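You operate a simulated robot arm through the tools that you are given. There is no shell and no other tool. Be economical: measure what you need, move in short steps, check, and stop when the job is done.

You run a simulated two-armed robot. Do the job below in one go: nothing can be reset, and whatever is moved stays where it is left.

TASK
Use the red block to knock the brass bush in flush, and park the block again.
Fine: steady it with the other hand, it ends within 4 cm of its place; two brisk blows bring it flush, a slow push does nothing; the block ends back at its end of the rail; pinch nothing.

The check looks at the end state, three seconds after you hand in, the way a careful person would. Anything else that was tipped, shoved, dropped, spilled or broken makes it a failure.

THE ROBOT
Two 7-joint arms with two-finger parallel grippers on one trunk, on a base that drives. Base frame: it is fixed to the floor where the robot stands at the start and does not move with it; the origin is under the middle of the robot, x ahead of it, y to its left, z up; the surface under the hand at the start is at about z = 80. Units: cm, degrees, N and s.
The left shoulder is at the start at [8.2, 17.4, 115.8], the right one opposite. With the tool pointing down near the work surface each hand reaches from about 24 to 70 cm from the robot's upright axis, wherever it stands, measured 20 degrees to its own side. Places, roughly: brown plate with a purple roll (31x10x12 cm) [60, 30, 40]; dented brown tube (19x4x4 cm) [70, 40, 90]; gold square plug (8x4x4 cm) [60, 50, 80]; red block [50, 0, 90]. Payload 3.6 kg a hand.
Tool frame (each hand has its own): the origin (TCP) lies between the finger pads and is the grasp point; the fingertips stand 3 cm ahead of it; z points along the fingers, y is the line along which they close. The gripper opens to 11 cm. The fingers are 2 cm wide and 1 cm thick; the gripper's body (4.8 by 11.2 cm) begins 5.5 cm behind the TCP.
Orientation is that of the tool frame in the base frame, as a unit quaternion [w, x, y, z]. With the fingers straight down and closing along the base's y, the tool's x points along the base's -x, its y along +y and its z along -z.

THE INTERFACE
- The arms move only by the tool step_arm. It takes "left_increments", "right_increments" or both (then of equal length, played together; a hand with none holds still); each is text: rows parted by semicolons, each of 7 numbers parted by spaces: the shift along the tool's x, y, z in m, then the turn, a rotation vector about the tool's x, y, z in degrees, then the finger opening in m, from 0 to 0.11. In form: x y z wx wy wz fingers; .... A call has 1 to 8 rows; each row is the pose to reach, as a shift and turn from the pose commanded when the call began, along the tool's axes at that moment. Each row takes 0.2 s and may step no farther than 5 cm and 8.6 degrees from the row before; otherwise, or with a gripper value out of range, the whole call is refused. A pose out of reach is approached as far as the arm can. The call stops where the force on the tool passes 40 N (or 10 N more than at its start, if that is more) or the arm is blocked; 0.2 s more then pass. The fingers move at their own pace (about 15.3 cm/s each) and stop on an object; they squeeze with about 41 N. The grip force told is the motor's: it shows also when the fingers shut on nothing. Time passes only in rows, and 0.2 s behind the last, so rows that repeat a pose let the fingers close. It gives the time, the measured TCP pose, the force on the tool (base axes), the opening and the grip force at its end, in the units of the frame above (readings bear some noise), with the torque about the TCP (base axes, N m) and any sound that the robot's microphone picked up.
- Cameras (640 x 400 px; columns grow to the right, rows downward): "scene" is now at [17.12, 0.02, 131.68]; the picture's right is [-0.00, -1.00, 0.00], its down [-0.71, 0.00, -0.70] and it looks along [0.70, -0.00, -0.71] (base axes); focal length 214 px, centre (320, 200). "left" rides on the left gripper at [7.3, -1.7, -10.3] in its tool frame; the picture's right is [0.23, 0.97, 0.00], its down [-0.76, 0.18, -0.62] and it looks along [-0.61, 0.14, 0.78] (tool axes); focal length 222 px, centre (320, 200). "right" rides on the right gripper at [7.2, 1.7, -10.3] in its tool frame; the picture's right is [-0.23, 0.97, 0.00], its down [-0.76, -0.18, -0.62] and it looks along [-0.61, -0.14, 0.78] (tool axes); focal length 222 px, centre (320, 200).
- capture(camera): a new picture of that camera. It takes no simulated time.
- slide_trunk(by): slides the trunk up (or, below 0, down) by that many cm; the arms and the scene camera ride with it, the base frame stays. It gives what a move gives, with no picture.
- roll_base(legs): drives the robot by 1 to 6 legs, each [ahead, left, turn to the left] in cm, cm and degrees, along the robot's own axes; the way and the turn of a leg run together, so that a leg with both is an arc; at most 150 cm and 180 degrees a leg. The arms and the cameras ride along, it lands a little off, and it stops where it bumps. It gives what a move gives.
- aim_head(pan, tilt): turns the head with the scene camera to pan (to the left, within 86 degrees either way) and tilt (down, from -29 to 69), counted from straight ahead of the robot. It gives what a move gives.
- locate(camera, pixels): for up to 12 pixels [column, row] of the newest picture of that camera ("zoom" is the newest enlarged one), the place [x, y, z] in the base frame of the surface seen there, good to about 0.2 cm. It takes no simulated time.
- inspect(camera, box): a new picture of the part [left, top, right, bottom] of that camera's present view, enlarged. It takes no simulated time.
- hand_in(): hands the job in; it is judged then, once.

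Work in short steps. Measure before you move; look again where a grasp or a placing could have gone wrong, and mend it. You have 80 turns and 62 pictures in all, those below and enlarged ones among them. Open the grippers and draw the arms clear of the work before you hand the job in, unless the task says otherwise; then end with one line.

The tools are called after "Request:" as name(argument=value, ...) on one line, values as JSON. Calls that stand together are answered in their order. step_arm: Moves the arms, as the interface text tells. Its arguments: {"type":"object","properties":{"left_increments":{"type":"string"},"right_increments":{"type":"string"}},"required":[]} The other tools are called the same way: slide_trunk (by) slides the trunk up or down; roll_base (legs) drives the base; aim_head (pan, tilt) turns the head that bears the scene camera; capture (camera) takes a picture; locate (camera, pixels) gives the place of the surface under pixels of a picture; inspect (camera, box) takes an enlarged picture of a part of a camera's view; hand_in () hands the job in.

At the start:

```text
time: 0.0
left_ee_pos: [33.94, 23.32, 114.95]
left_orientation: [-0.001, -0.001, 1.0, -0.001]
left_force: [0.1, 0.4, 0.1]
left_ft_torque: [0.0, 0.0, -0.04]
left_opening: 11.0
left_grip_force: 0.2
right_ee_pos: [33.57, -8.85, 114.46]
right_orientation: [-0.001, 0.0, 1.0, 0.0]
right_force: [0.0, 0.2, -0.2]
right_ft_torque: [-0.04, -0.01, -0.05]
right_opening: 11.01
right_grip_force: 0.0
trunk travel left (down, up): [-27.5, 48.8]
robot x, y, heading: [-0.21, 0.36, -0.0]
head pan, tilt: [-0.3, 45.3]
```

scene: 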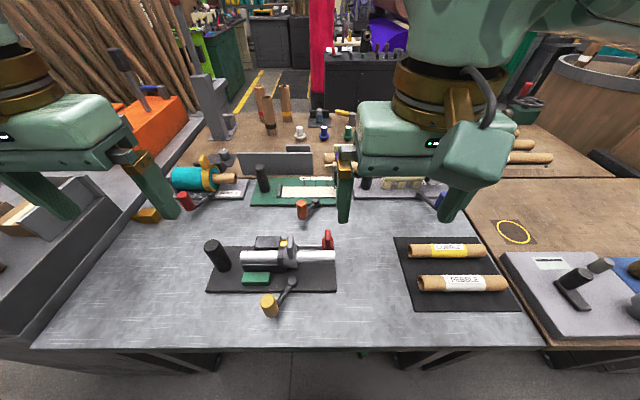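
right: 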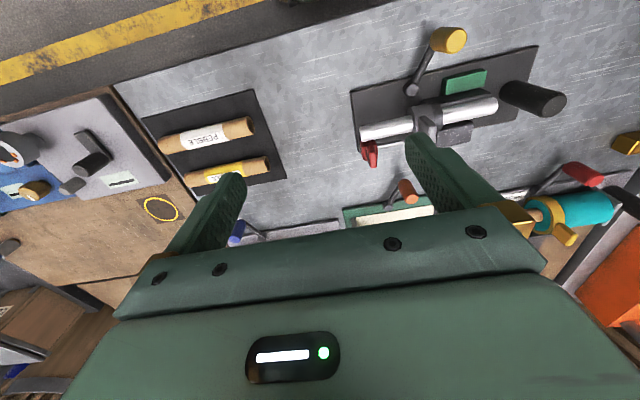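
left: 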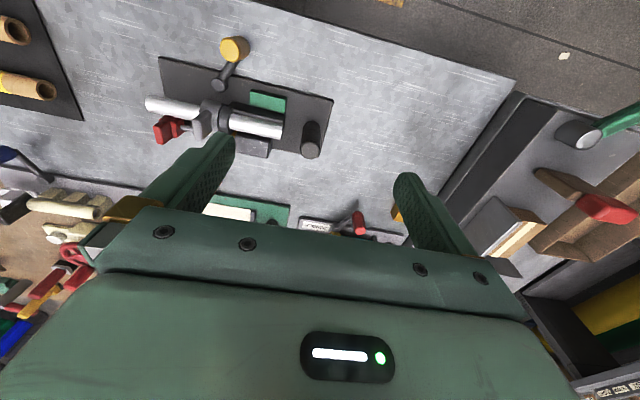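

The scene shows a dark-plate fixture near (270,270) with a rail (white bar), and several other devices; the red block is roughly at (328,240). I enlarge that and the region behind to find the bush.

Request:
inspect(camera="scene", box=[190, 215, 360, 325])

Request:
inspect(camera="scene", box=[120, 80, 460, 230])

Request:
inspect(camera="right", box=[330, 10, 600, 180])

```text
3.64 times, centred on (275, 270) of scene
```

zoom: 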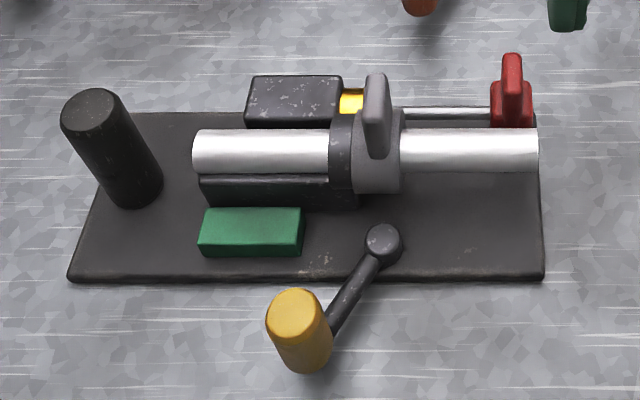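

```text
1.88 times, centred on (290, 155) of scene
```

zoom: 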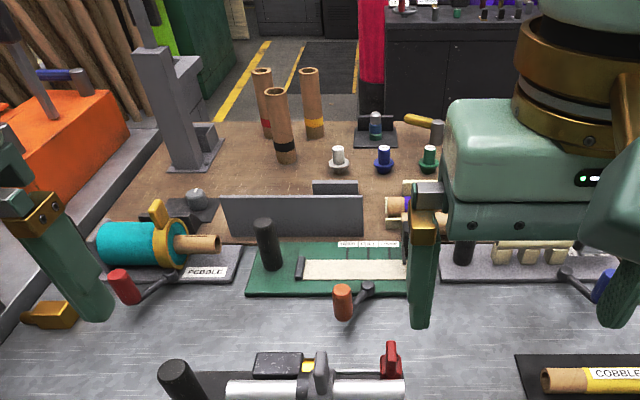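

```text
2.35 times, centred on (465, 95) of right
```

zoom: 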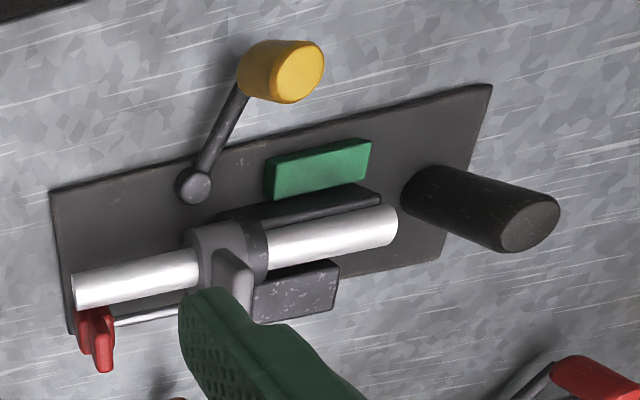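

I want positions on the fixture: block, rail, bush, post, collar fin. The zoom needed is a fresh scene one.

Request:
inspect(camera="scene", box=[190, 215, 360, 325])

Request:
locate(camera="zoom", pixels=[[511, 60], [512, 105], [440, 112], [352, 102], [290, 85], [377, 85], [365, 150], [470, 150], [88, 105], [145, 195], [300, 305], [80, 270]])

Request:
locate(camera="right", pixels=[[369, 155], [370, 143], [390, 143], [425, 130], [450, 135], [530, 100], [560, 102], [400, 120], [460, 105], [353, 97], [535, 50], [363, 147]])

```text
3.64 times, centred on (275, 270) of scene
```

zoom: 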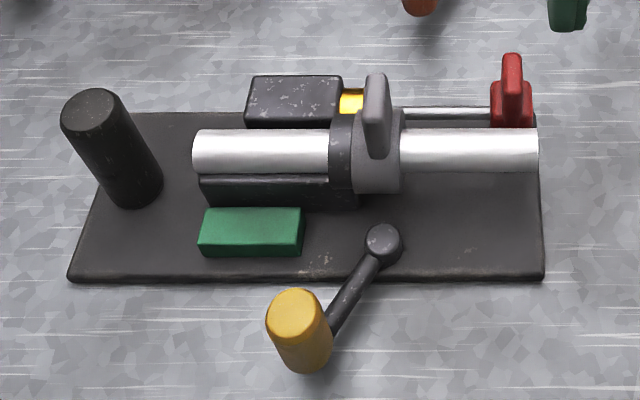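

```text
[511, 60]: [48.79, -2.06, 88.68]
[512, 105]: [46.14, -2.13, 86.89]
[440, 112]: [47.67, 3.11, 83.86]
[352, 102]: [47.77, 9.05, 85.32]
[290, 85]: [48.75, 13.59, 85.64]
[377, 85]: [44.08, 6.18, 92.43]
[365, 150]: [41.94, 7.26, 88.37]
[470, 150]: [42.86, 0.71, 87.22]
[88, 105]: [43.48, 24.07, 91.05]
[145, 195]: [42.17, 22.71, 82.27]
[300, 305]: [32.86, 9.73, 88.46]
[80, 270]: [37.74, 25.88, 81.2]
```

```text
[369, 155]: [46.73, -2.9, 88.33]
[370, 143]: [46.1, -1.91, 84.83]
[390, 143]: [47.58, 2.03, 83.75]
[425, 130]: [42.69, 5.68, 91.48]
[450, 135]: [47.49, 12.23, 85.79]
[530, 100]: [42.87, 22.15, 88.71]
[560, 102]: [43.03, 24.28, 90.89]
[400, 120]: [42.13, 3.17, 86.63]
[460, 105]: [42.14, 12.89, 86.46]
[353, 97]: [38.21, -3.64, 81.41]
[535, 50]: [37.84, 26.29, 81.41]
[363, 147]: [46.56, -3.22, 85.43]
```

The block sits at about (47,-2) on a rail at x≈47.5, the bush at (47.8, 9, 85), the post (handle to steady) at (43.3, 23.8), top z≈91. I bring the right hand lower and back for a close view of block and bush.

Request:
step_arm(right_increments="0.015 0.01 0.03 0 0 0 0.11; 0.03 0.02 0.06 0 0 0 0.08; 0.04 0.03 0.09 0 0 0 0.04; 0.04 0.03 0.11 0 0 0 0.0; 0.04 0.03 0.11 0 0 0 0.0")

Request:
capture(camera="right")

Request:
capture(camera="scene")

```text
time: 1.2
left_ee_pos: [33.91, 23.37, 114.96]
left_orientation: [-0.001, -0.001, 1.0, -0.001]
left_force: [-0.8, 0.7, 0.0]
left_ft_torque: [0.02, -0.01, 0.02]
left_opening: 11.0
left_grip_force: 0.0
right_ee_pos: [29.72, -5.83, 103.44]
right_orientation: [-0.001, 0.0, 1.0, -0.001]
right_force: [-0.5, 0.5, -0.1]
right_ft_torque: [-0.03, 0.03, 0.0]
right_opening: 0.0
right_grip_force: 37.6
trunk travel left (down, up): [-27.5, 48.8]
robot x, y, heading: [-0.07, -0.12, -0.2]
head pan, tilt: [-0.3, 45.3]
```

```text
54 pictures are left
```

right: 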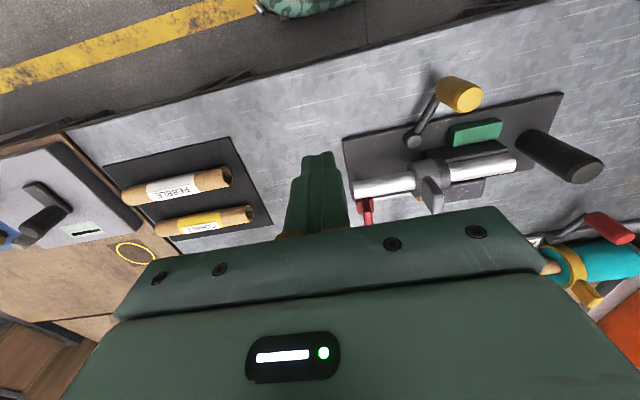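

```text
53 pictures are left
```

scene: 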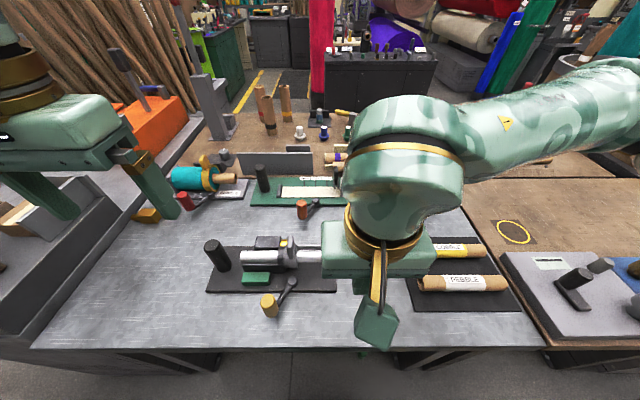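

I need a top view of the block; move the right hand forward and to the right so its camera looks down on the rail.

Request:
step_arm(right_increments="-0.04 -0.02 0 0 0 0 0; -0.08 -0.04 0 0 0 0 0; -0.12 -0.06 0.01 0 0 0 0; -0.16 -0.08 0.02 0 0 0 0; -0.2 -0.08 0.03 0 0 0 0; -0.2 -0.08 0.03 0 0 0 0")

Request:
capture(camera="right")

```text
time: 2.6
left_ee_pos: [33.85, 23.41, 115.01]
left_orientation: [-0.001, -0.001, 1.0, -0.001]
left_force: [-0.3, 0.3, -0.1]
left_ft_torque: [-0.01, -0.01, -0.02]
left_opening: 10.99
left_grip_force: 0.1
right_ee_pos: [49.66, -13.8, 100.55]
right_orientation: [-0.001, 0.0, 1.0, 0.0]
right_force: [0.4, -1.0, 0.0]
right_ft_torque: [0.0, 0.02, 0.01]
right_opening: 0.0
right_grip_force: 37.4
trunk travel left (down, up): [-27.5, 48.8]
robot x, y, heading: [0.0, 0.0, 0.1]
head pan, tilt: [-0.3, 45.3]
```

```text
52 pictures are left
```

right: 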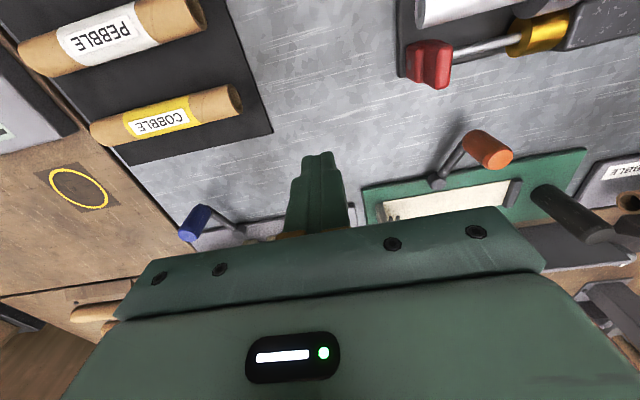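

The view now shows red block (430,62), rod, and brass bush (540,33). I enlarge and measure.

Request:
inspect(camera="right", box=[390, 0, 640, 110])

Request:
locate(camera="right", pixels=[[410, 45], [446, 45], [412, 75], [447, 75], [430, 60], [436, 85], [470, 50], [512, 45], [530, 30], [570, 20], [600, 25], [428, 48]])

```text
2.56 times, centred on (515, 55) of right
```

zoom: 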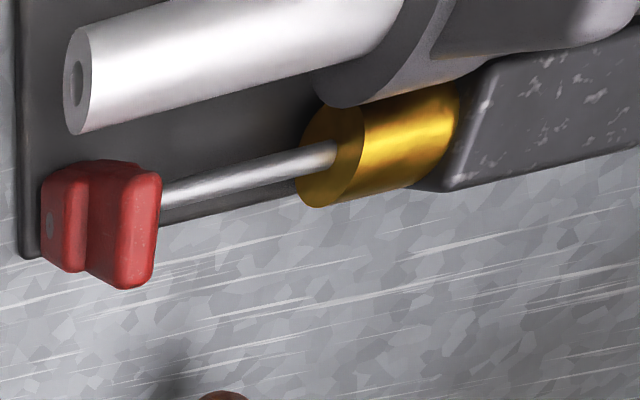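

```text
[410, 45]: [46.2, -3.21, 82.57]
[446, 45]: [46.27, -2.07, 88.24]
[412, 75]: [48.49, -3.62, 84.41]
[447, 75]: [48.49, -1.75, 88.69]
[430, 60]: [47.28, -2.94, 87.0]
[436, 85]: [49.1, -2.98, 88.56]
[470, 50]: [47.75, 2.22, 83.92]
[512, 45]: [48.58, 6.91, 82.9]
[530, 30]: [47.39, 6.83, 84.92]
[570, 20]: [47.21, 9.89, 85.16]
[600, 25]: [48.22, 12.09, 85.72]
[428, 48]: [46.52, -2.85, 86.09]
```

Block body y≈-3.6…-0.5, fin on top z 86–89; rod at x≈47.7; bush face at y≈6, housing face ≈10.5. Next measure the post, tube end and the collar fin top for the left-hand approach.

Request:
inspect(camera="left", box=[130, 30, 350, 170])

Request:
locate(camera="left", pixels=[[311, 150], [304, 147], [318, 147], [311, 155], [312, 128], [282, 128], [195, 130], [199, 110], [210, 105], [205, 137], [333, 100], [160, 58]])

```text
2.86 times, centred on (240, 100) of left
```

zoom: 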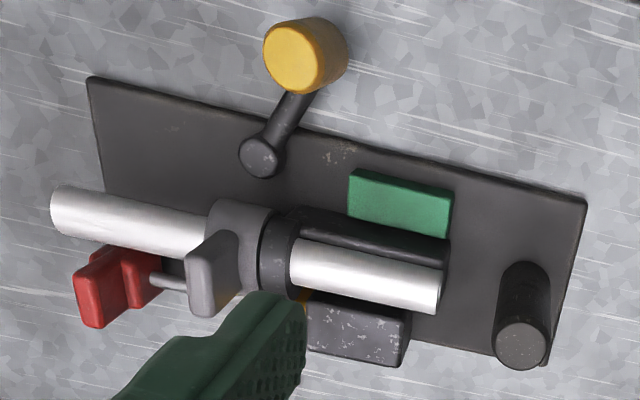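

```text
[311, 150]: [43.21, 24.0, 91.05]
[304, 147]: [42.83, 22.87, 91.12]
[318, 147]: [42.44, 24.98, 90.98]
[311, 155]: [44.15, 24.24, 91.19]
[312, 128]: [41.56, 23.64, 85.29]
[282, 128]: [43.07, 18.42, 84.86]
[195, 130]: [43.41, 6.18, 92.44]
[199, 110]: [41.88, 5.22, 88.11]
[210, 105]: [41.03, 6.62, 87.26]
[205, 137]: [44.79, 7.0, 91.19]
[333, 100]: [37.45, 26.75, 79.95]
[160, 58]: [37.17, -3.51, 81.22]
```

Post centre ≈(43.2, 23.9), top z 91.1; tube end at y≈18.4. Left hand goes over the post with a 6.5 cm opening and comes down to z≈95 first.

Request:
step_arm(left_increments="-0.03 0.002 0.03 0 0 0 0.09; -0.06 0.005 0.06 0 0 0 0.07; -0.093 0.005 0.09 0 0 0 0.065; -0.093 0.005 0.13 0 0 0 0.065; -0.093 0.005 0.17 0 0 0 0.065; -0.093 0.005 0.19 0 0 0 0.065; -0.093 0.005 0.19 0 0 0 0.065")

Request:
capture(camera="left")

Request:
capture(camera="scene")

```text
time: 4.2
left_ee_pos: [43.27, 23.97, 95.57]
left_orientation: [0.0, -0.001, 1.0, -0.001]
left_force: [0.3, -0.6, 0.1]
left_ft_torque: [-0.03, 0.0, 0.02]
left_opening: 6.52
left_grip_force: 0.0
right_ee_pos: [49.66, -13.73, 100.53]
right_orientation: [-0.001, 0.001, 1.0, 0.0]
right_force: [-0.6, -0.3, 0.4]
right_ft_torque: [-0.01, 0.03, 0.02]
right_opening: 0.0
right_grip_force: 38.2
trunk travel left (down, up): [-27.5, 48.8]
robot x, y, heading: [0.28, -0.1, 0.2]
head pan, tilt: [-0.3, 45.3]
```

```text
49 pictures are left
```

left: 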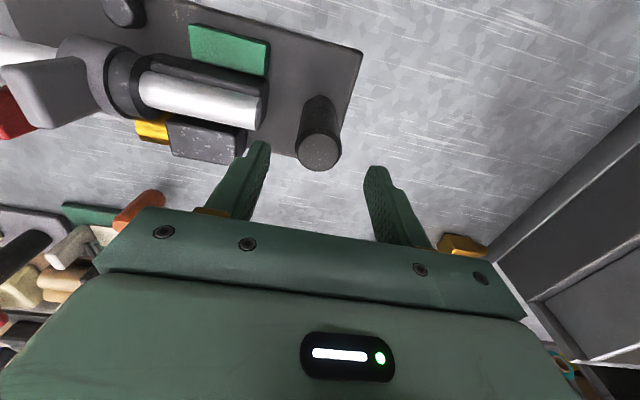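

```text
48 pictures are left
```

scene: 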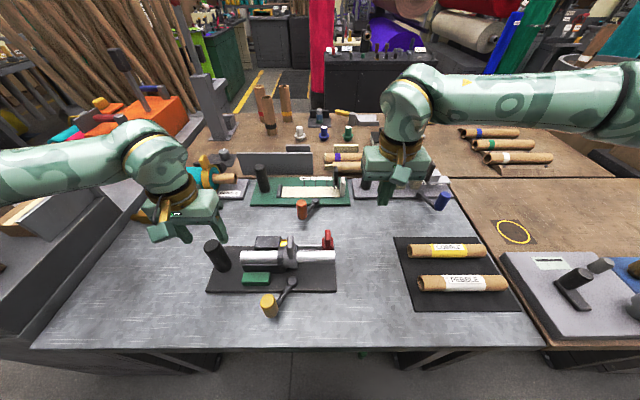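

The post top (319,150) lies between the fingertips (258,148)/(376,170). I go down to z≈88 and close.

Request:
step_arm(left_increments="0 0 0.025 0 0 0 0.065; 0 0 0.05 0 0 0 0.065; 0 0 0.073 0 0 0 0.065; 0 0 0.073 0 0 0 0.05; 0 0 0.073 0 0 0 0.035; 0 0 0.073 0 0 0 0.02; 0 0 0.073 0 0 0 0.02")

Request:
inspect(camera="scene", box=[190, 215, 360, 325])

Request:
locate(camera="zoom", pixels=[[511, 60], [505, 85], [518, 85], [527, 115], [493, 117], [377, 76], [387, 100], [80, 272], [540, 272], [352, 100], [344, 100], [362, 98]])

```text
time: 5.8
left_ee_pos: [43.53, 24.1, 88.45]
left_orientation: [-0.001, -0.001, 1.0, 0.0]
left_force: [0.3, -2.6, -0.4]
left_ft_torque: [0.99, -0.37, -0.11]
left_opening: 3.57
left_grip_force: 41.4
right_ee_pos: [49.6, -13.75, 100.54]
right_orientation: [0.0, 0.0, 1.0, 0.0]
right_force: [-0.2, -0.1, 0.0]
right_ft_torque: [0.02, 0.01, 0.02]
right_opening: 0.0
right_grip_force: 37.3
trunk travel left (down, up): [-27.5, 48.8]
robot x, y, heading: [0.06, 0.16, -0.0]
head pan, tilt: [-0.3, 45.3]
```

```text
3.64 times, centred on (275, 270) of scene
```

zoom: 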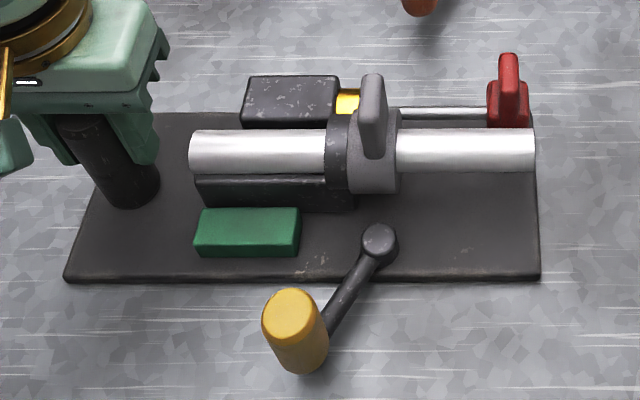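

```text
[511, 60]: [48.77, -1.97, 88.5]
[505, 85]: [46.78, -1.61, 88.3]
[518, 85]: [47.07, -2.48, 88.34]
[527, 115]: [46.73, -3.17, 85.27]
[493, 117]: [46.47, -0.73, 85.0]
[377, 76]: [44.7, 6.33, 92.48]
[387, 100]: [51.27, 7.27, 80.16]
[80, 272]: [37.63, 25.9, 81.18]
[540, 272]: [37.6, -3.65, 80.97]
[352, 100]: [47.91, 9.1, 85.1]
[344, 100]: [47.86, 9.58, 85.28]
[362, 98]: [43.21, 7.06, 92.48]
```

Post gripped (opening 3.57). Now right hand over the fin (centre ≈(47.9,-2.0), top z≈89), opening 5 cm, stopping at z≈94 for a look.

Request:
step_arm(right_increments="0.005 0.03 0 0 0 0 0.02; 0.01 0.065 0 0 0 0 0.05; 0.017 0.1 0 0 0 0 0.05; 0.017 0.117 0.02 0 0 0 0.05; 0.017 0.117 0.045 0 0 0 0.05; 0.017 0.117 0.06 0 0 0 0.05; 0.017 0.117 0.06 0 0 0 0.05")

Request:
capture(camera="right")

```text
time: 7.4
left_ee_pos: [43.47, 24.14, 88.53]
left_orientation: [-0.001, -0.001, 1.0, -0.002]
left_force: [-1.8, 0.8, 0.0]
left_ft_torque: [1.1, -0.28, 0.06]
left_opening: 3.57
left_grip_force: 41.3
right_ee_pos: [48.06, -2.03, 94.37]
right_orientation: [-0.002, 0.0, 1.0, 0.0]
right_force: [0.7, 1.5, -0.6]
right_ft_torque: [0.0, 0.05, 0.0]
right_opening: 5.01
right_grip_force: 0.0
trunk travel left (down, up): [-27.5, 48.8]
robot x, y, heading: [0.03, 0.52, 0.1]
head pan, tilt: [-0.3, 45.3]
```

```text
46 pictures are left
```

right: 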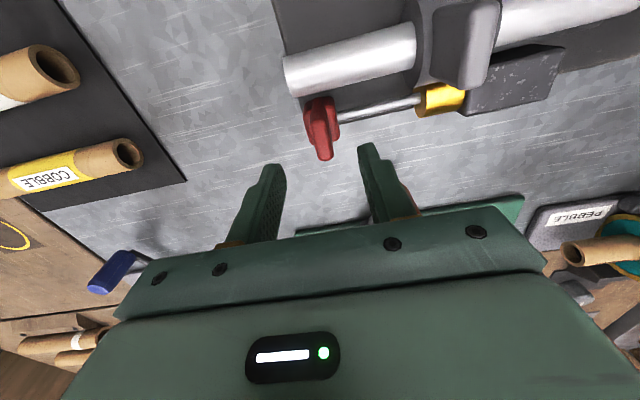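

Fin (322,135) sits between the fingers. Lower to z≈90.1 (tips ≈87.1, above the block body) and close on the fin.

Request:
step_arm(right_increments="0 0 0.022 0 0 0 0.05; 0 0 0.043 0 0 0 0.05; 0 0 0.043 0 0 0 0.03; 0 0 0.043 0 0 0 0.015; 0 0 0.043 0 0 0 0.005; 0 0 0.043 0 0 0 0.005")

Request:
inspect(camera="right", box=[230, 20, 570, 220])

```text
time: 8.8
left_ee_pos: [43.38, 23.96, 88.5]
left_orientation: [-0.001, 0.001, 1.0, -0.002]
left_force: [2.1, -14.7, 0.7]
left_ft_torque: [0.98, 0.25, 0.11]
left_opening: 3.56
left_grip_force: 41.1
right_ee_pos: [48.06, -2.07, 90.34]
right_orientation: [-0.001, -0.001, 1.0, 0.001]
right_force: [-3.0, 15.2, 0.4]
right_ft_torque: [0.31, -0.17, -0.07]
right_opening: 1.33
right_grip_force: 40.8
trunk travel left (down, up): [-27.5, 48.8]
robot x, y, heading: [-0.19, 0.19, 0.0]
head pan, tilt: [-0.3, 45.3]
```

```text
1.88 times, centred on (400, 120) of right
```

zoom: 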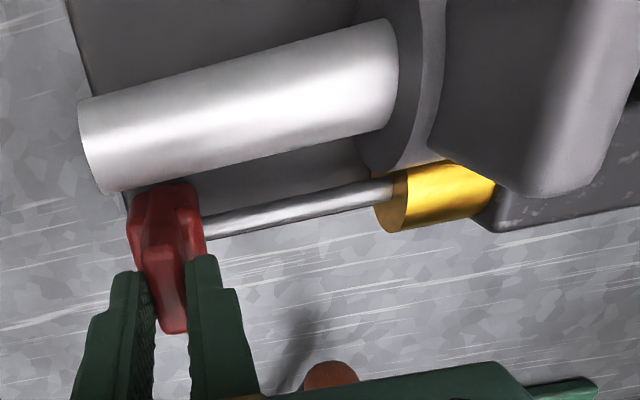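

Fin is gripped (opening 1.33), rod clear to the bush. First brisk blow: run +y at up to 5 cm per row through the contact at ~6.5 cm of travel.

Request:
step_arm(right_increments="0 0.015 0 0 0 0 0.005; 0 0.06 0 0 0 0 0.005; 0 0.11 0 0 0 0 0.005")

Request:
inspect(camera="right", box=[230, 20, 570, 220])

Request:
inspect(camera="scene", box=[190, 215, 360, 325])

```text
time: 9.6
left_ee_pos: [43.4, 24.67, 88.55]
left_orientation: [0.0, -0.009, 1.0, 0.002]
left_force: [0.8, 11.3, 3.0]
left_ft_torque: [-2.15, 0.78, -0.19]
left_opening: 3.57
left_grip_force: 41.5
right_ee_pos: [48.23, 6.16, 90.18]
right_orientation: [0.0, 0.006, 1.0, -0.009]
right_force: [-3.2, -5.7, 5.1]
right_ft_torque: [0.16, -0.59, 0.81]
right_opening: 1.36
right_grip_force: 41.2
trunk travel left (down, up): [-27.5, 48.8]
robot x, y, heading: [0.1, -0.3, 0.2]
head pan, tilt: [-0.3, 45.3]
stopped in row 3 (right hand): the force on the tool passed its limit at 68 N (the readings are from after the stop); the commanded pose is now the measured one
```

```text
1.88 times, centred on (400, 120) of right
```

zoom: 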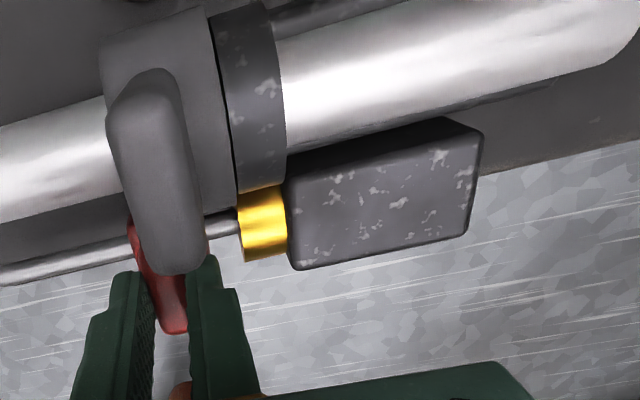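

```text
3.64 times, centred on (275, 270) of scene
```

zoom: 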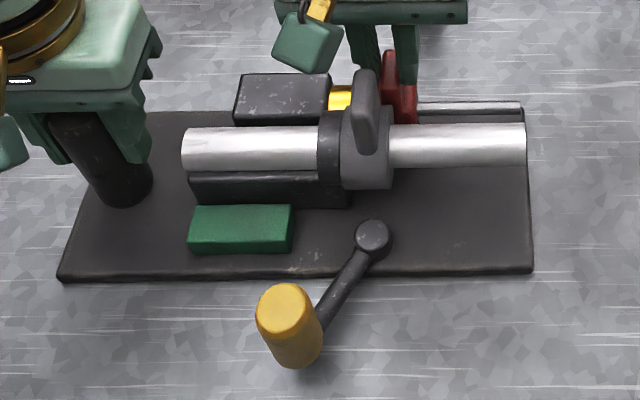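

The call stopped on impact at 68 N; the fixture moved ≈0.7 cm. I measure bush protrusion, block face and the grey fin to see whether the block truly struck the bush.

Request:
inspect(camera="right", box=[270, 60, 470, 190])

Request:
locate(camera="right", pixels=[[310, 60], [325, 100], [335, 150], [322, 185], [357, 140], [362, 140], [378, 145], [386, 150], [349, 140], [450, 120], [300, 65], [318, 160]])

```text
3.08 times, centred on (370, 125) of right
```

zoom: 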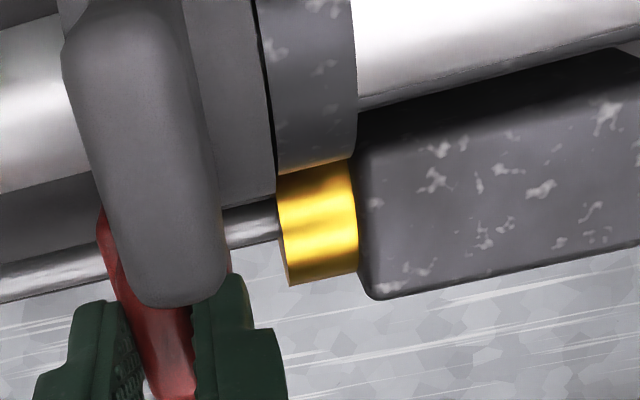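

```text
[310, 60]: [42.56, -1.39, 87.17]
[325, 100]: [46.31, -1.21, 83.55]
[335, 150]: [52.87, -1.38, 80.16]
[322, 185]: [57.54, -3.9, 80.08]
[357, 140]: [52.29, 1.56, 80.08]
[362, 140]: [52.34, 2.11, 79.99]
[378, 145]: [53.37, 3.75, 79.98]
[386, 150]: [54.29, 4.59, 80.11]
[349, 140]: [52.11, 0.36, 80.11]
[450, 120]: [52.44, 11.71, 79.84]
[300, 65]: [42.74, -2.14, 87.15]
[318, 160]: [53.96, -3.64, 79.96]
```

Those referred to the older picture; I locate on the current zoom instead.

Request:
locate(camera="zoom", pixels=[[130, 50], [160, 290], [205, 290], [150, 200], [160, 340], [250, 225], [290, 250], [320, 220], [352, 220], [385, 180], [385, 270], [235, 150]])

```text
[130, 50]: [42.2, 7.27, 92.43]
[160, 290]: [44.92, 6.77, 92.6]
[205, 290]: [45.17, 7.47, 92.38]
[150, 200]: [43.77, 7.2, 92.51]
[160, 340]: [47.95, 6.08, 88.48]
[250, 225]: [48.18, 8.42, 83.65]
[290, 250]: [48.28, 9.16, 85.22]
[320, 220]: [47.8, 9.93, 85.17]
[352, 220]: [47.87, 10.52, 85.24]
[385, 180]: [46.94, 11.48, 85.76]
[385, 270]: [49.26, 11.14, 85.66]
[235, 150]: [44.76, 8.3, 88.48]
```

The blow worked: bush face now y≈9.0 with housing at ≈10.9 (about 2 cm left, formerly ~4). Draw the block back ~6.5 cm for the second blow.

Request:
step_arm(right_increments="0 -0.02 0 0 0 0 0.005; 0 -0.04 0 0 0 0 0.005; 0 -0.055 0 0 0 0 0.005; 0 -0.065 0 0 0 0 0.005; 0 -0.065 0 0 0 0 0.005")

```text
time: 10.8
left_ee_pos: [43.53, 24.42, 88.38]
left_orientation: [0.001, -0.008, 1.0, 0.004]
left_force: [2.3, -5.8, 12.6]
left_ft_torque: [-2.08, -0.26, 0.3]
left_opening: 3.58
left_grip_force: 41.2
right_ee_pos: [48.03, -0.35, 90.38]
right_orientation: [-0.001, 0.007, 1.0, -0.009]
right_force: [-3.5, 4.3, -3.1]
right_ft_torque: [0.38, 0.42, 0.73]
right_opening: 1.31
right_grip_force: 41.0
trunk travel left (down, up): [-27.5, 48.8]
robot x, y, heading: [-0.2, -0.07, -0.1]
head pan, tilt: [-0.3, 45.3]
```

Block is back at y≈-0.35; second brisk blow with contact expected at ~7.8 cm of travel.

Request:
step_arm(right_increments="0 0.02 0 0 0 0 0.005; 0 0.068 0 0 0 0 0.005; 0 0.117 0 0 0 0 0.005")

Request:
inspect(camera="right", box=[270, 60, 470, 190])

Request:
locate(camera="zoom", pixels=[[160, 340], [290, 250], [320, 220], [352, 220], [385, 180], [385, 270]])

```text
time: 11.5
left_ee_pos: [43.39, 25.34, 88.41]
left_orientation: [-0.003, -0.016, 1.0, 0.008]
left_force: [0.6, 11.3, 7.2]
left_ft_torque: [-2.36, 0.72, -0.28]
left_opening: 3.64
left_grip_force: 40.8
right_ee_pos: [48.83, 7.1, 90.28]
right_orientation: [0.003, 0.015, 1.0, -0.019]
right_force: [-1.8, -5.3, 5.2]
right_ft_torque: [0.3, -0.74, 0.8]
right_opening: 1.46
right_grip_force: 41.1
trunk travel left (down, up): [-27.5, 48.8]
robot x, y, heading: [0.12, 0.09, 0.1]
head pan, tilt: [-0.3, 45.3]
stopped in row 3 (left hand): the force on the tool passed its limit at 74 N (the readings are from after the stop); the commanded pose is now the measured one
```

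```text
3.08 times, centred on (370, 125) of right
```

zoom: 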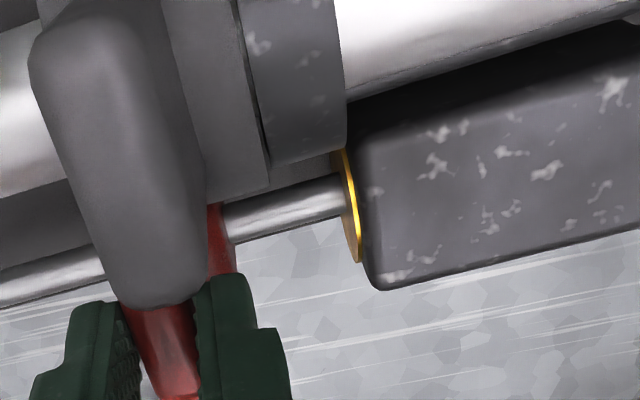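

```text
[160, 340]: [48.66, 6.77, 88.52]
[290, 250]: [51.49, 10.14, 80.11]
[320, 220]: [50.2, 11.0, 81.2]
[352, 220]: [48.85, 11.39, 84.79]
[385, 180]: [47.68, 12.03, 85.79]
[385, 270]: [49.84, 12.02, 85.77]
```

Bush looks flush with only a thin gold edge visible. I draw the block back to its end of the rail (≈7.8 cm).

Request:
step_arm(right_increments="0 -0.02 0 0 0 0 0.005; 0 -0.04 0 0 0 0 0.005; 0 -0.06 0 0 0 0 0.005; 0 -0.07 0 0 0 0 0.005; 0 -0.075 0 0 0 0 0.005; 0 -0.078 0 0 0 0 0.005; 0 -0.078 0 0 0 0 0.005")

Request:
inspect(camera="right", box=[230, 20, 570, 220])

Request:
inspect(camera="scene", box=[190, 215, 360, 325])

Request:
locate(camera="zoom", pixels=[[75, 272], [530, 272], [522, 102], [500, 115], [530, 115]])

```text
time: 13.1
left_ee_pos: [43.68, 25.11, 88.41]
left_orientation: [-0.003, -0.016, 1.0, 0.009]
left_force: [3.6, -11.3, 16.4]
left_ft_torque: [-2.16, -0.25, 0.12]
left_opening: 3.65
left_grip_force: 41.3
right_ee_pos: [48.66, -0.75, 90.47]
right_orientation: [0.003, 0.016, 1.0, -0.017]
right_force: [-5.4, 8.2, -3.6]
right_ft_torque: [0.54, 0.64, 0.9]
right_opening: 1.41
right_grip_force: 40.6
trunk travel left (down, up): [-27.5, 48.8]
robot x, y, heading: [0.0, 0.57, 0.0]
head pan, tilt: [-0.3, 45.3]
```

```text
1.88 times, centred on (400, 120) of right
```

zoom: 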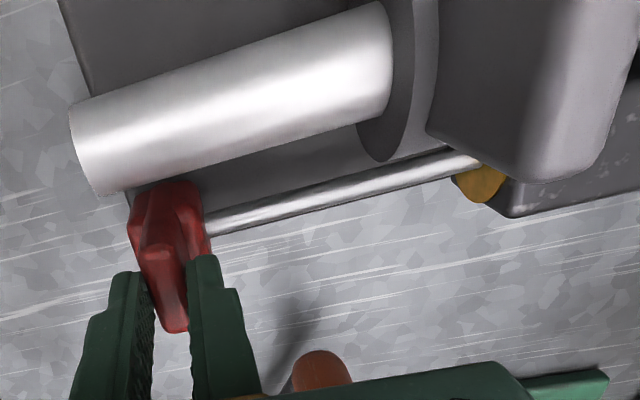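

```text
3.64 times, centred on (275, 270) of scene
```

zoom: 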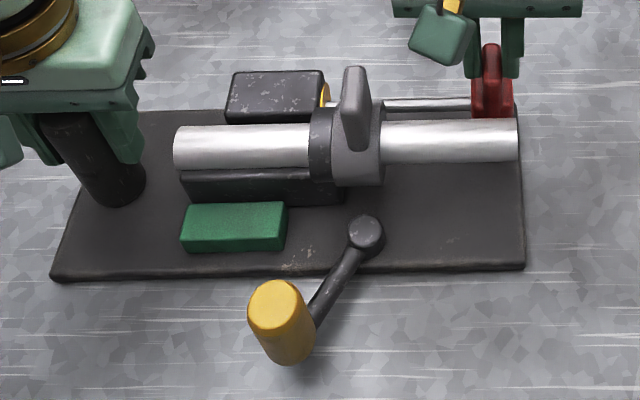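

```text
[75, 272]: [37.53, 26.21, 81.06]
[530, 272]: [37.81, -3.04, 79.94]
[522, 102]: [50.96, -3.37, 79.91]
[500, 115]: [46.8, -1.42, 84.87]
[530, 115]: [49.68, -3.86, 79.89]
```

The block is near the end (body edge ~513 px versus plate edge ~522). I nudge it 0.5 cm more to find the stop, keeping the grip.

Request:
step_arm(right_increments="0 -0.002 0 0 0 0 0.005; 0 -0.004 0 0 0 0 0.005; 0 -0.006 0 0 0 0 0.005; 0 -0.006 0 0 0 0 0.005")

```text
time: 13.9
left_ee_pos: [43.55, 24.88, 88.46]
left_orientation: [-0.003, -0.013, 1.0, 0.006]
left_force: [3.0, -3.3, 1.4]
left_ft_torque: [-1.93, 0.56, -0.18]
left_opening: 3.6
left_grip_force: 41.2
right_ee_pos: [48.45, -0.95, 90.5]
right_orientation: [0.001, 0.011, 1.0, -0.015]
right_force: [-3.6, 2.4, -1.8]
right_ft_torque: [0.51, -0.96, 0.86]
right_opening: 1.34
right_grip_force: 41.1
trunk travel left (down, up): [-27.5, 48.8]
robot x, y, heading: [-0.23, -0.12, 0.1]
head pan, tilt: [-0.3, 45.3]
stopped in row 3 (right hand): the force on the tool passed its limit at 43 N (the readings are from after the stop); the commanded pose is now the measured one
```

The stop was reached (43 N), so the block is parked. Release the fin, lift, and set the right hand to view the bush from above.

Request:
step_arm(right_increments="0 0 0 0 0 0 0.025; 0 0 0 0 0 0 0.04; 0 0 0 0 0 0 0.04; 0 0 -0.03 0 0 0 0.04; 0 0 -0.06 0 0 0 0.04; 0 0 -0.1 0 0 0 0.04; -0.03 0.03 -0.12 0 0 0 0.04; -0.05 0.05 -0.12 0 0 0 0.04")

Request:
capture(camera="right")

```text
time: 15.7
left_ee_pos: [43.55, 25.0, 88.48]
left_orientation: [-0.002, -0.014, 1.0, 0.006]
left_force: [-1.1, 2.2, 4.5]
left_ft_torque: [-2.09, 0.06, -0.17]
left_opening: 3.56
left_grip_force: 40.9
right_ee_pos: [53.37, 4.42, 102.48]
right_orientation: [0.002, 0.013, 1.0, -0.014]
right_force: [-0.2, -0.6, 0.3]
right_ft_torque: [-0.03, 0.03, 0.0]
right_opening: 3.99
right_grip_force: 0.1
trunk travel left (down, up): [-27.5, 48.8]
robot x, y, heading: [0.08, -0.09, -0.1]
head pan, tilt: [-0.3, 45.3]
```

```text
38 pictures are left
```

right: 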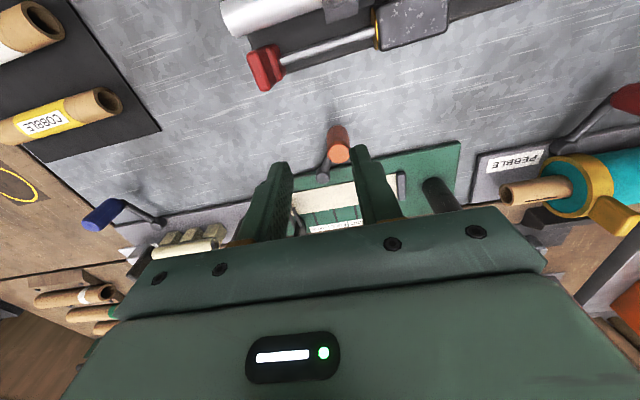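

The bush at (377,28) shows only a thin gold edge; I enlarge it.

Request:
inspect(camera="right", box=[350, 0, 430, 60])

Request:
inspect(camera="right", box=[220, 0, 460, 110])

```text
6.67 times, centred on (390, 30) of right
```

zoom: 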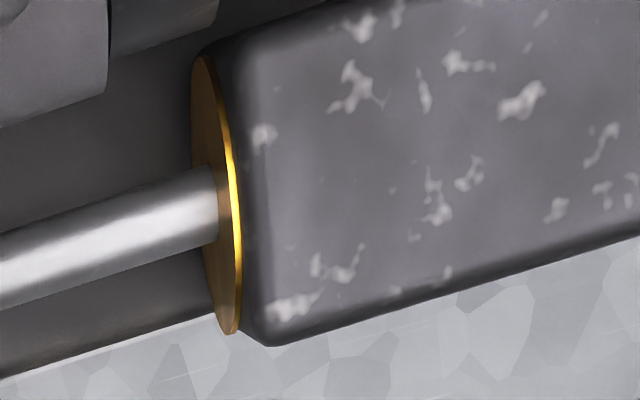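

```text
2.67 times, centred on (340, 55) of right
```

zoom: 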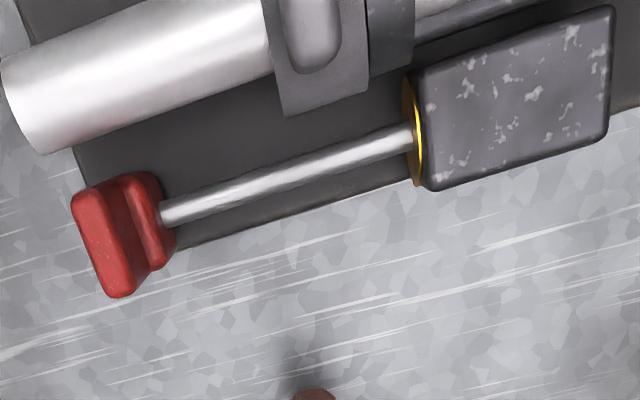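

The bush stands perhaps 1 mm proud (gold edge ~8 px at 59 px/cm). That's not surely flush, so I regrip the fin for one more blow; first return over it.

Request:
step_arm(right_increments="0.02 -0.02 0 0 0 0 0.04; 0.05 -0.05 0 0 0 0 0.04; 0.05 -0.05 0.04 0 0 0 0.04; 0.05 -0.05 0.08 0 0 0 0.04; 0.05 -0.05 0.1 0 0 0 0.04; 0.05 -0.05 0.12 0 0 0 0.04; 0.05 -0.05 0.12 0 0 0 0.02; 0.05 -0.05 0.12 0 0 0 0.005")

Request:
inspect(camera="right", box=[230, 20, 570, 220])

```text
time: 17.5
left_ee_pos: [43.53, 25.08, 88.29]
left_orientation: [-0.002, -0.014, 1.0, 0.006]
left_force: [1.8, 3.0, 2.7]
left_ft_torque: [-2.12, 0.03, -0.15]
left_opening: 3.6
left_grip_force: 41.4
right_ee_pos: [48.52, -0.93, 90.38]
right_orientation: [0.002, 0.011, 1.0, -0.016]
right_force: [-0.5, -0.9, 0.3]
right_ft_torque: [0.3, -0.34, 0.88]
right_opening: 1.38
right_grip_force: 41.1
trunk travel left (down, up): [-27.5, 48.8]
robot x, y, heading: [-0.04, 0.3, 0.1]
head pan, tilt: [-0.3, 45.3]
```

```text
1.88 times, centred on (400, 120) of right
```

zoom: 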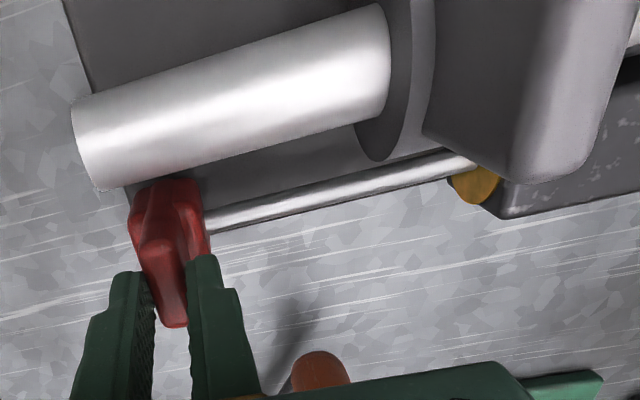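

Fin regripped. Third blow with contact at ~10 cm of travel.

Request:
step_arm(right_increments="0 0.015 0 0 0 0 0.005; 0 0.05 0 0 0 0 0.005; 0 0.09 0 0 0 0 0.005; 0 0.138 0 0 0 0 0.005")

Request:
inspect(camera="right", box=[270, 60, 470, 190])

```text
time: 18.3
left_ee_pos: [43.25, 25.54, 88.42]
left_orientation: [-0.003, -0.021, 1.0, 0.012]
left_force: [0.0, 15.4, 3.2]
left_ft_torque: [-2.46, 0.08, -0.15]
left_opening: 3.69
left_grip_force: 40.7
right_ee_pos: [49.04, 7.44, 90.47]
right_orientation: [0.006, 0.019, 1.0, -0.022]
right_force: [-5.2, -9.6, 10.8]
right_ft_torque: [0.16, -0.56, 0.88]
right_opening: 1.5
right_grip_force: 40.9
trunk travel left (down, up): [-27.5, 48.8]
robot x, y, heading: [-0.17, 0.24, 0.0]
head pan, tilt: [-0.3, 45.3]
stopped in row 4 (right hand): the force on the tool passed its limit at 58 N (the readings are from after the stop); the commanded pose is now the measured one
```

```text
3.08 times, centred on (370, 125) of right
```

zoom: 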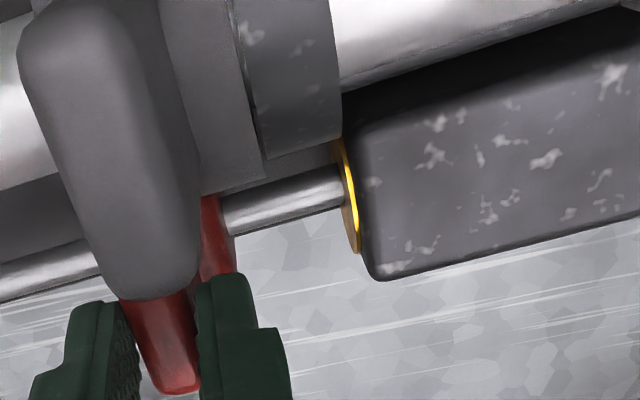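

The bush looks unchanged, so it is seated at its stop. Draw the block back to its end of the rail, ending slowly against the stop.

Request:
step_arm(right_increments="0 -0.02 0 0 0 0 0.005; 0 -0.04 0 0 0 0 0.005; 0 -0.06 0 0 0 0 0.005; 0 -0.07 0 0 0 0 0.005; 0 -0.076 0 0 0 0 0.005; 0 -0.08 0 0 0 0 0.005; 0 -0.084 0 0 0 0 0.005; 0 -0.088 0 0 0 0 0.005")

Request:
inspect(camera="right", box=[230, 20, 570, 220])

```text
time: 20.1
left_ee_pos: [43.69, 25.14, 88.46]
left_orientation: [-0.002, -0.016, 1.0, 0.008]
left_force: [2.0, -1.5, 3.1]
left_ft_torque: [-2.06, 0.56, -0.21]
left_opening: 3.64
left_grip_force: 40.7
right_ee_pos: [48.42, -0.75, 90.48]
right_orientation: [0.003, 0.012, 1.0, -0.018]
right_force: [-1.9, 1.8, -2.1]
right_ft_torque: [0.46, -1.03, 0.85]
right_opening: 1.35
right_grip_force: 41.1
trunk travel left (down, up): [-27.5, 48.8]
robot x, y, heading: [0.06, 0.02, -0.0]
head pan, tilt: [-0.3, 45.3]
stopped in row 8 (right hand): the force on the tool passed its limit at 44 N (the readings are from after the stop); the commanded pose is now the measured one
```

```text
1.88 times, centred on (400, 120) of right
```

zoom: 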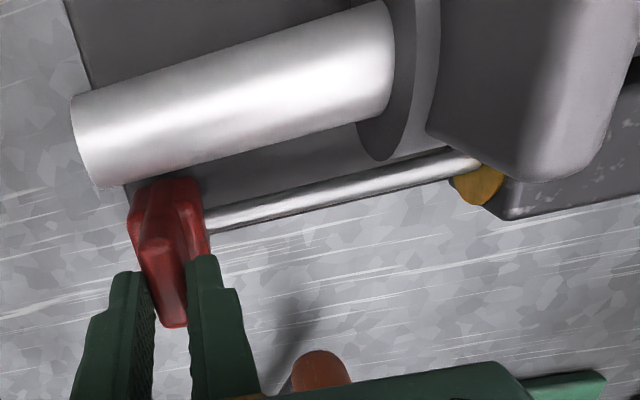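

Block is at its stop; the fixture is ≈1 cm off its place, within the limit. Release both hands, right first, lifting straight up.

Request:
step_arm(right_increments="0 0 0 0 0 0 0.025; 0 0 0 0 0 0 0.04; 0 0 0 0 0 0 0.04; 0 0 -0.03 0 0 0 0.04; 0 0 -0.07 0 0 0 0.04; 0 0 -0.11 0 0 0 0.04; 0 -0.04 -0.14 0 0 0 0.04; 0 -0.08 -0.16 0 0 0 0.04")

Request:
step_arm(left_increments="0 0 0 0 0 0 0.05; 0 0 0 0 0 0 0.065; 0 0 0 0 0 0 0.065; 0 0 -0.03 0 0 0 0.065; 0 0 -0.07 0 0 0 0.065; 0 0 -0.11 0 0 0 0.065; 0 0 -0.15 0 0 0 0.08; 0.03 0 -0.18 0 0 0 0.08")

Request:
capture(camera="scene")

Request:
inspect(camera="scene", box=[190, 215, 360, 325])

Request:
locate(camera="zoom", pixels=[[65, 272], [518, 262], [80, 105], [490, 60]])

```text
time: 21.9
left_ee_pos: [43.53, 25.23, 88.37]
left_orientation: [-0.001, -0.017, 1.0, 0.009]
left_force: [0.0, -0.2, 3.5]
left_ft_torque: [-1.88, 0.55, 0.09]
left_opening: 3.62
left_grip_force: 40.9
right_ee_pos: [48.05, -8.34, 106.93]
right_orientation: [0.004, 0.013, 1.0, -0.018]
right_force: [-0.4, 0.9, 1.1]
right_ft_torque: [0.02, 0.04, -0.02]
right_opening: 4.01
right_grip_force: 0.0
trunk travel left (down, up): [-27.5, 48.8]
robot x, y, heading: [0.1, 0.14, 0.0]
head pan, tilt: [-0.3, 45.3]
```

```text
time: 23.6
left_ee_pos: [40.54, 24.78, 106.64]
left_orientation: [-0.002, -0.015, 1.0, 0.008]
left_force: [-0.2, 0.1, -0.8]
left_ft_torque: [-0.02, 0.0, 0.0]
left_opening: 8.01
left_grip_force: 0.2
right_ee_pos: [47.87, -8.32, 106.9]
right_orientation: [0.003, 0.015, 1.0, -0.018]
right_force: [0.5, 0.3, -0.3]
right_ft_torque: [0.02, -0.01, -0.01]
right_opening: 4.02
right_grip_force: 0.0
trunk travel left (down, up): [-27.5, 48.8]
robot x, y, heading: [-0.15, -0.24, -0.1]
head pan, tilt: [-0.3, 45.3]
```

```text
32 pictures are left
```

scene: 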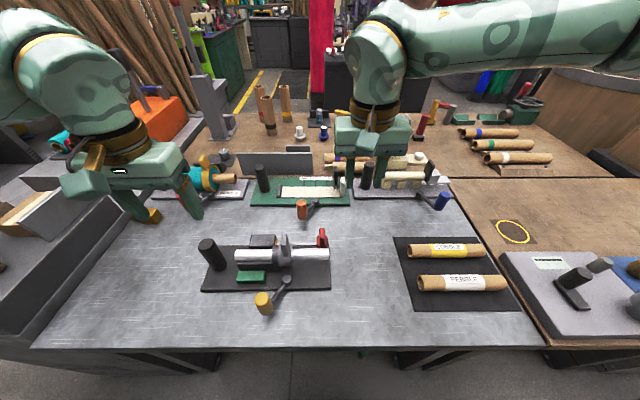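

```text
3.64 times, centred on (275, 270) of scene
```

zoom: 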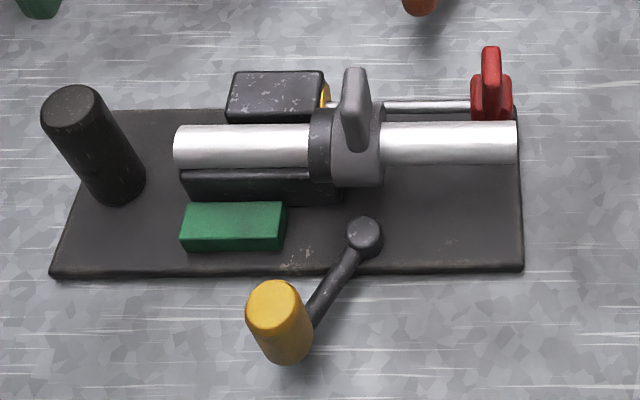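

```text
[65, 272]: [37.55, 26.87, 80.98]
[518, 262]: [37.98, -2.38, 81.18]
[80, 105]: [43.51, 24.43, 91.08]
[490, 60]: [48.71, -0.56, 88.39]
```

The fixture is ~1.2 cm from its place, the block is parked at its end, the bush is seated and nothing else moved. Both hands are open and clear, so I hand in.

Request:
hand_in()

```text
The job is handed in.
```

I knocked the brass bush in until it would go no further and parked the red block against the stop at its end of the rail. About 1 mm of brass edge still shows; a third blow, beyond the two you specified, did not change it. The fixture ended about 1.2 cm from its place, and nothing else appears to have moved.
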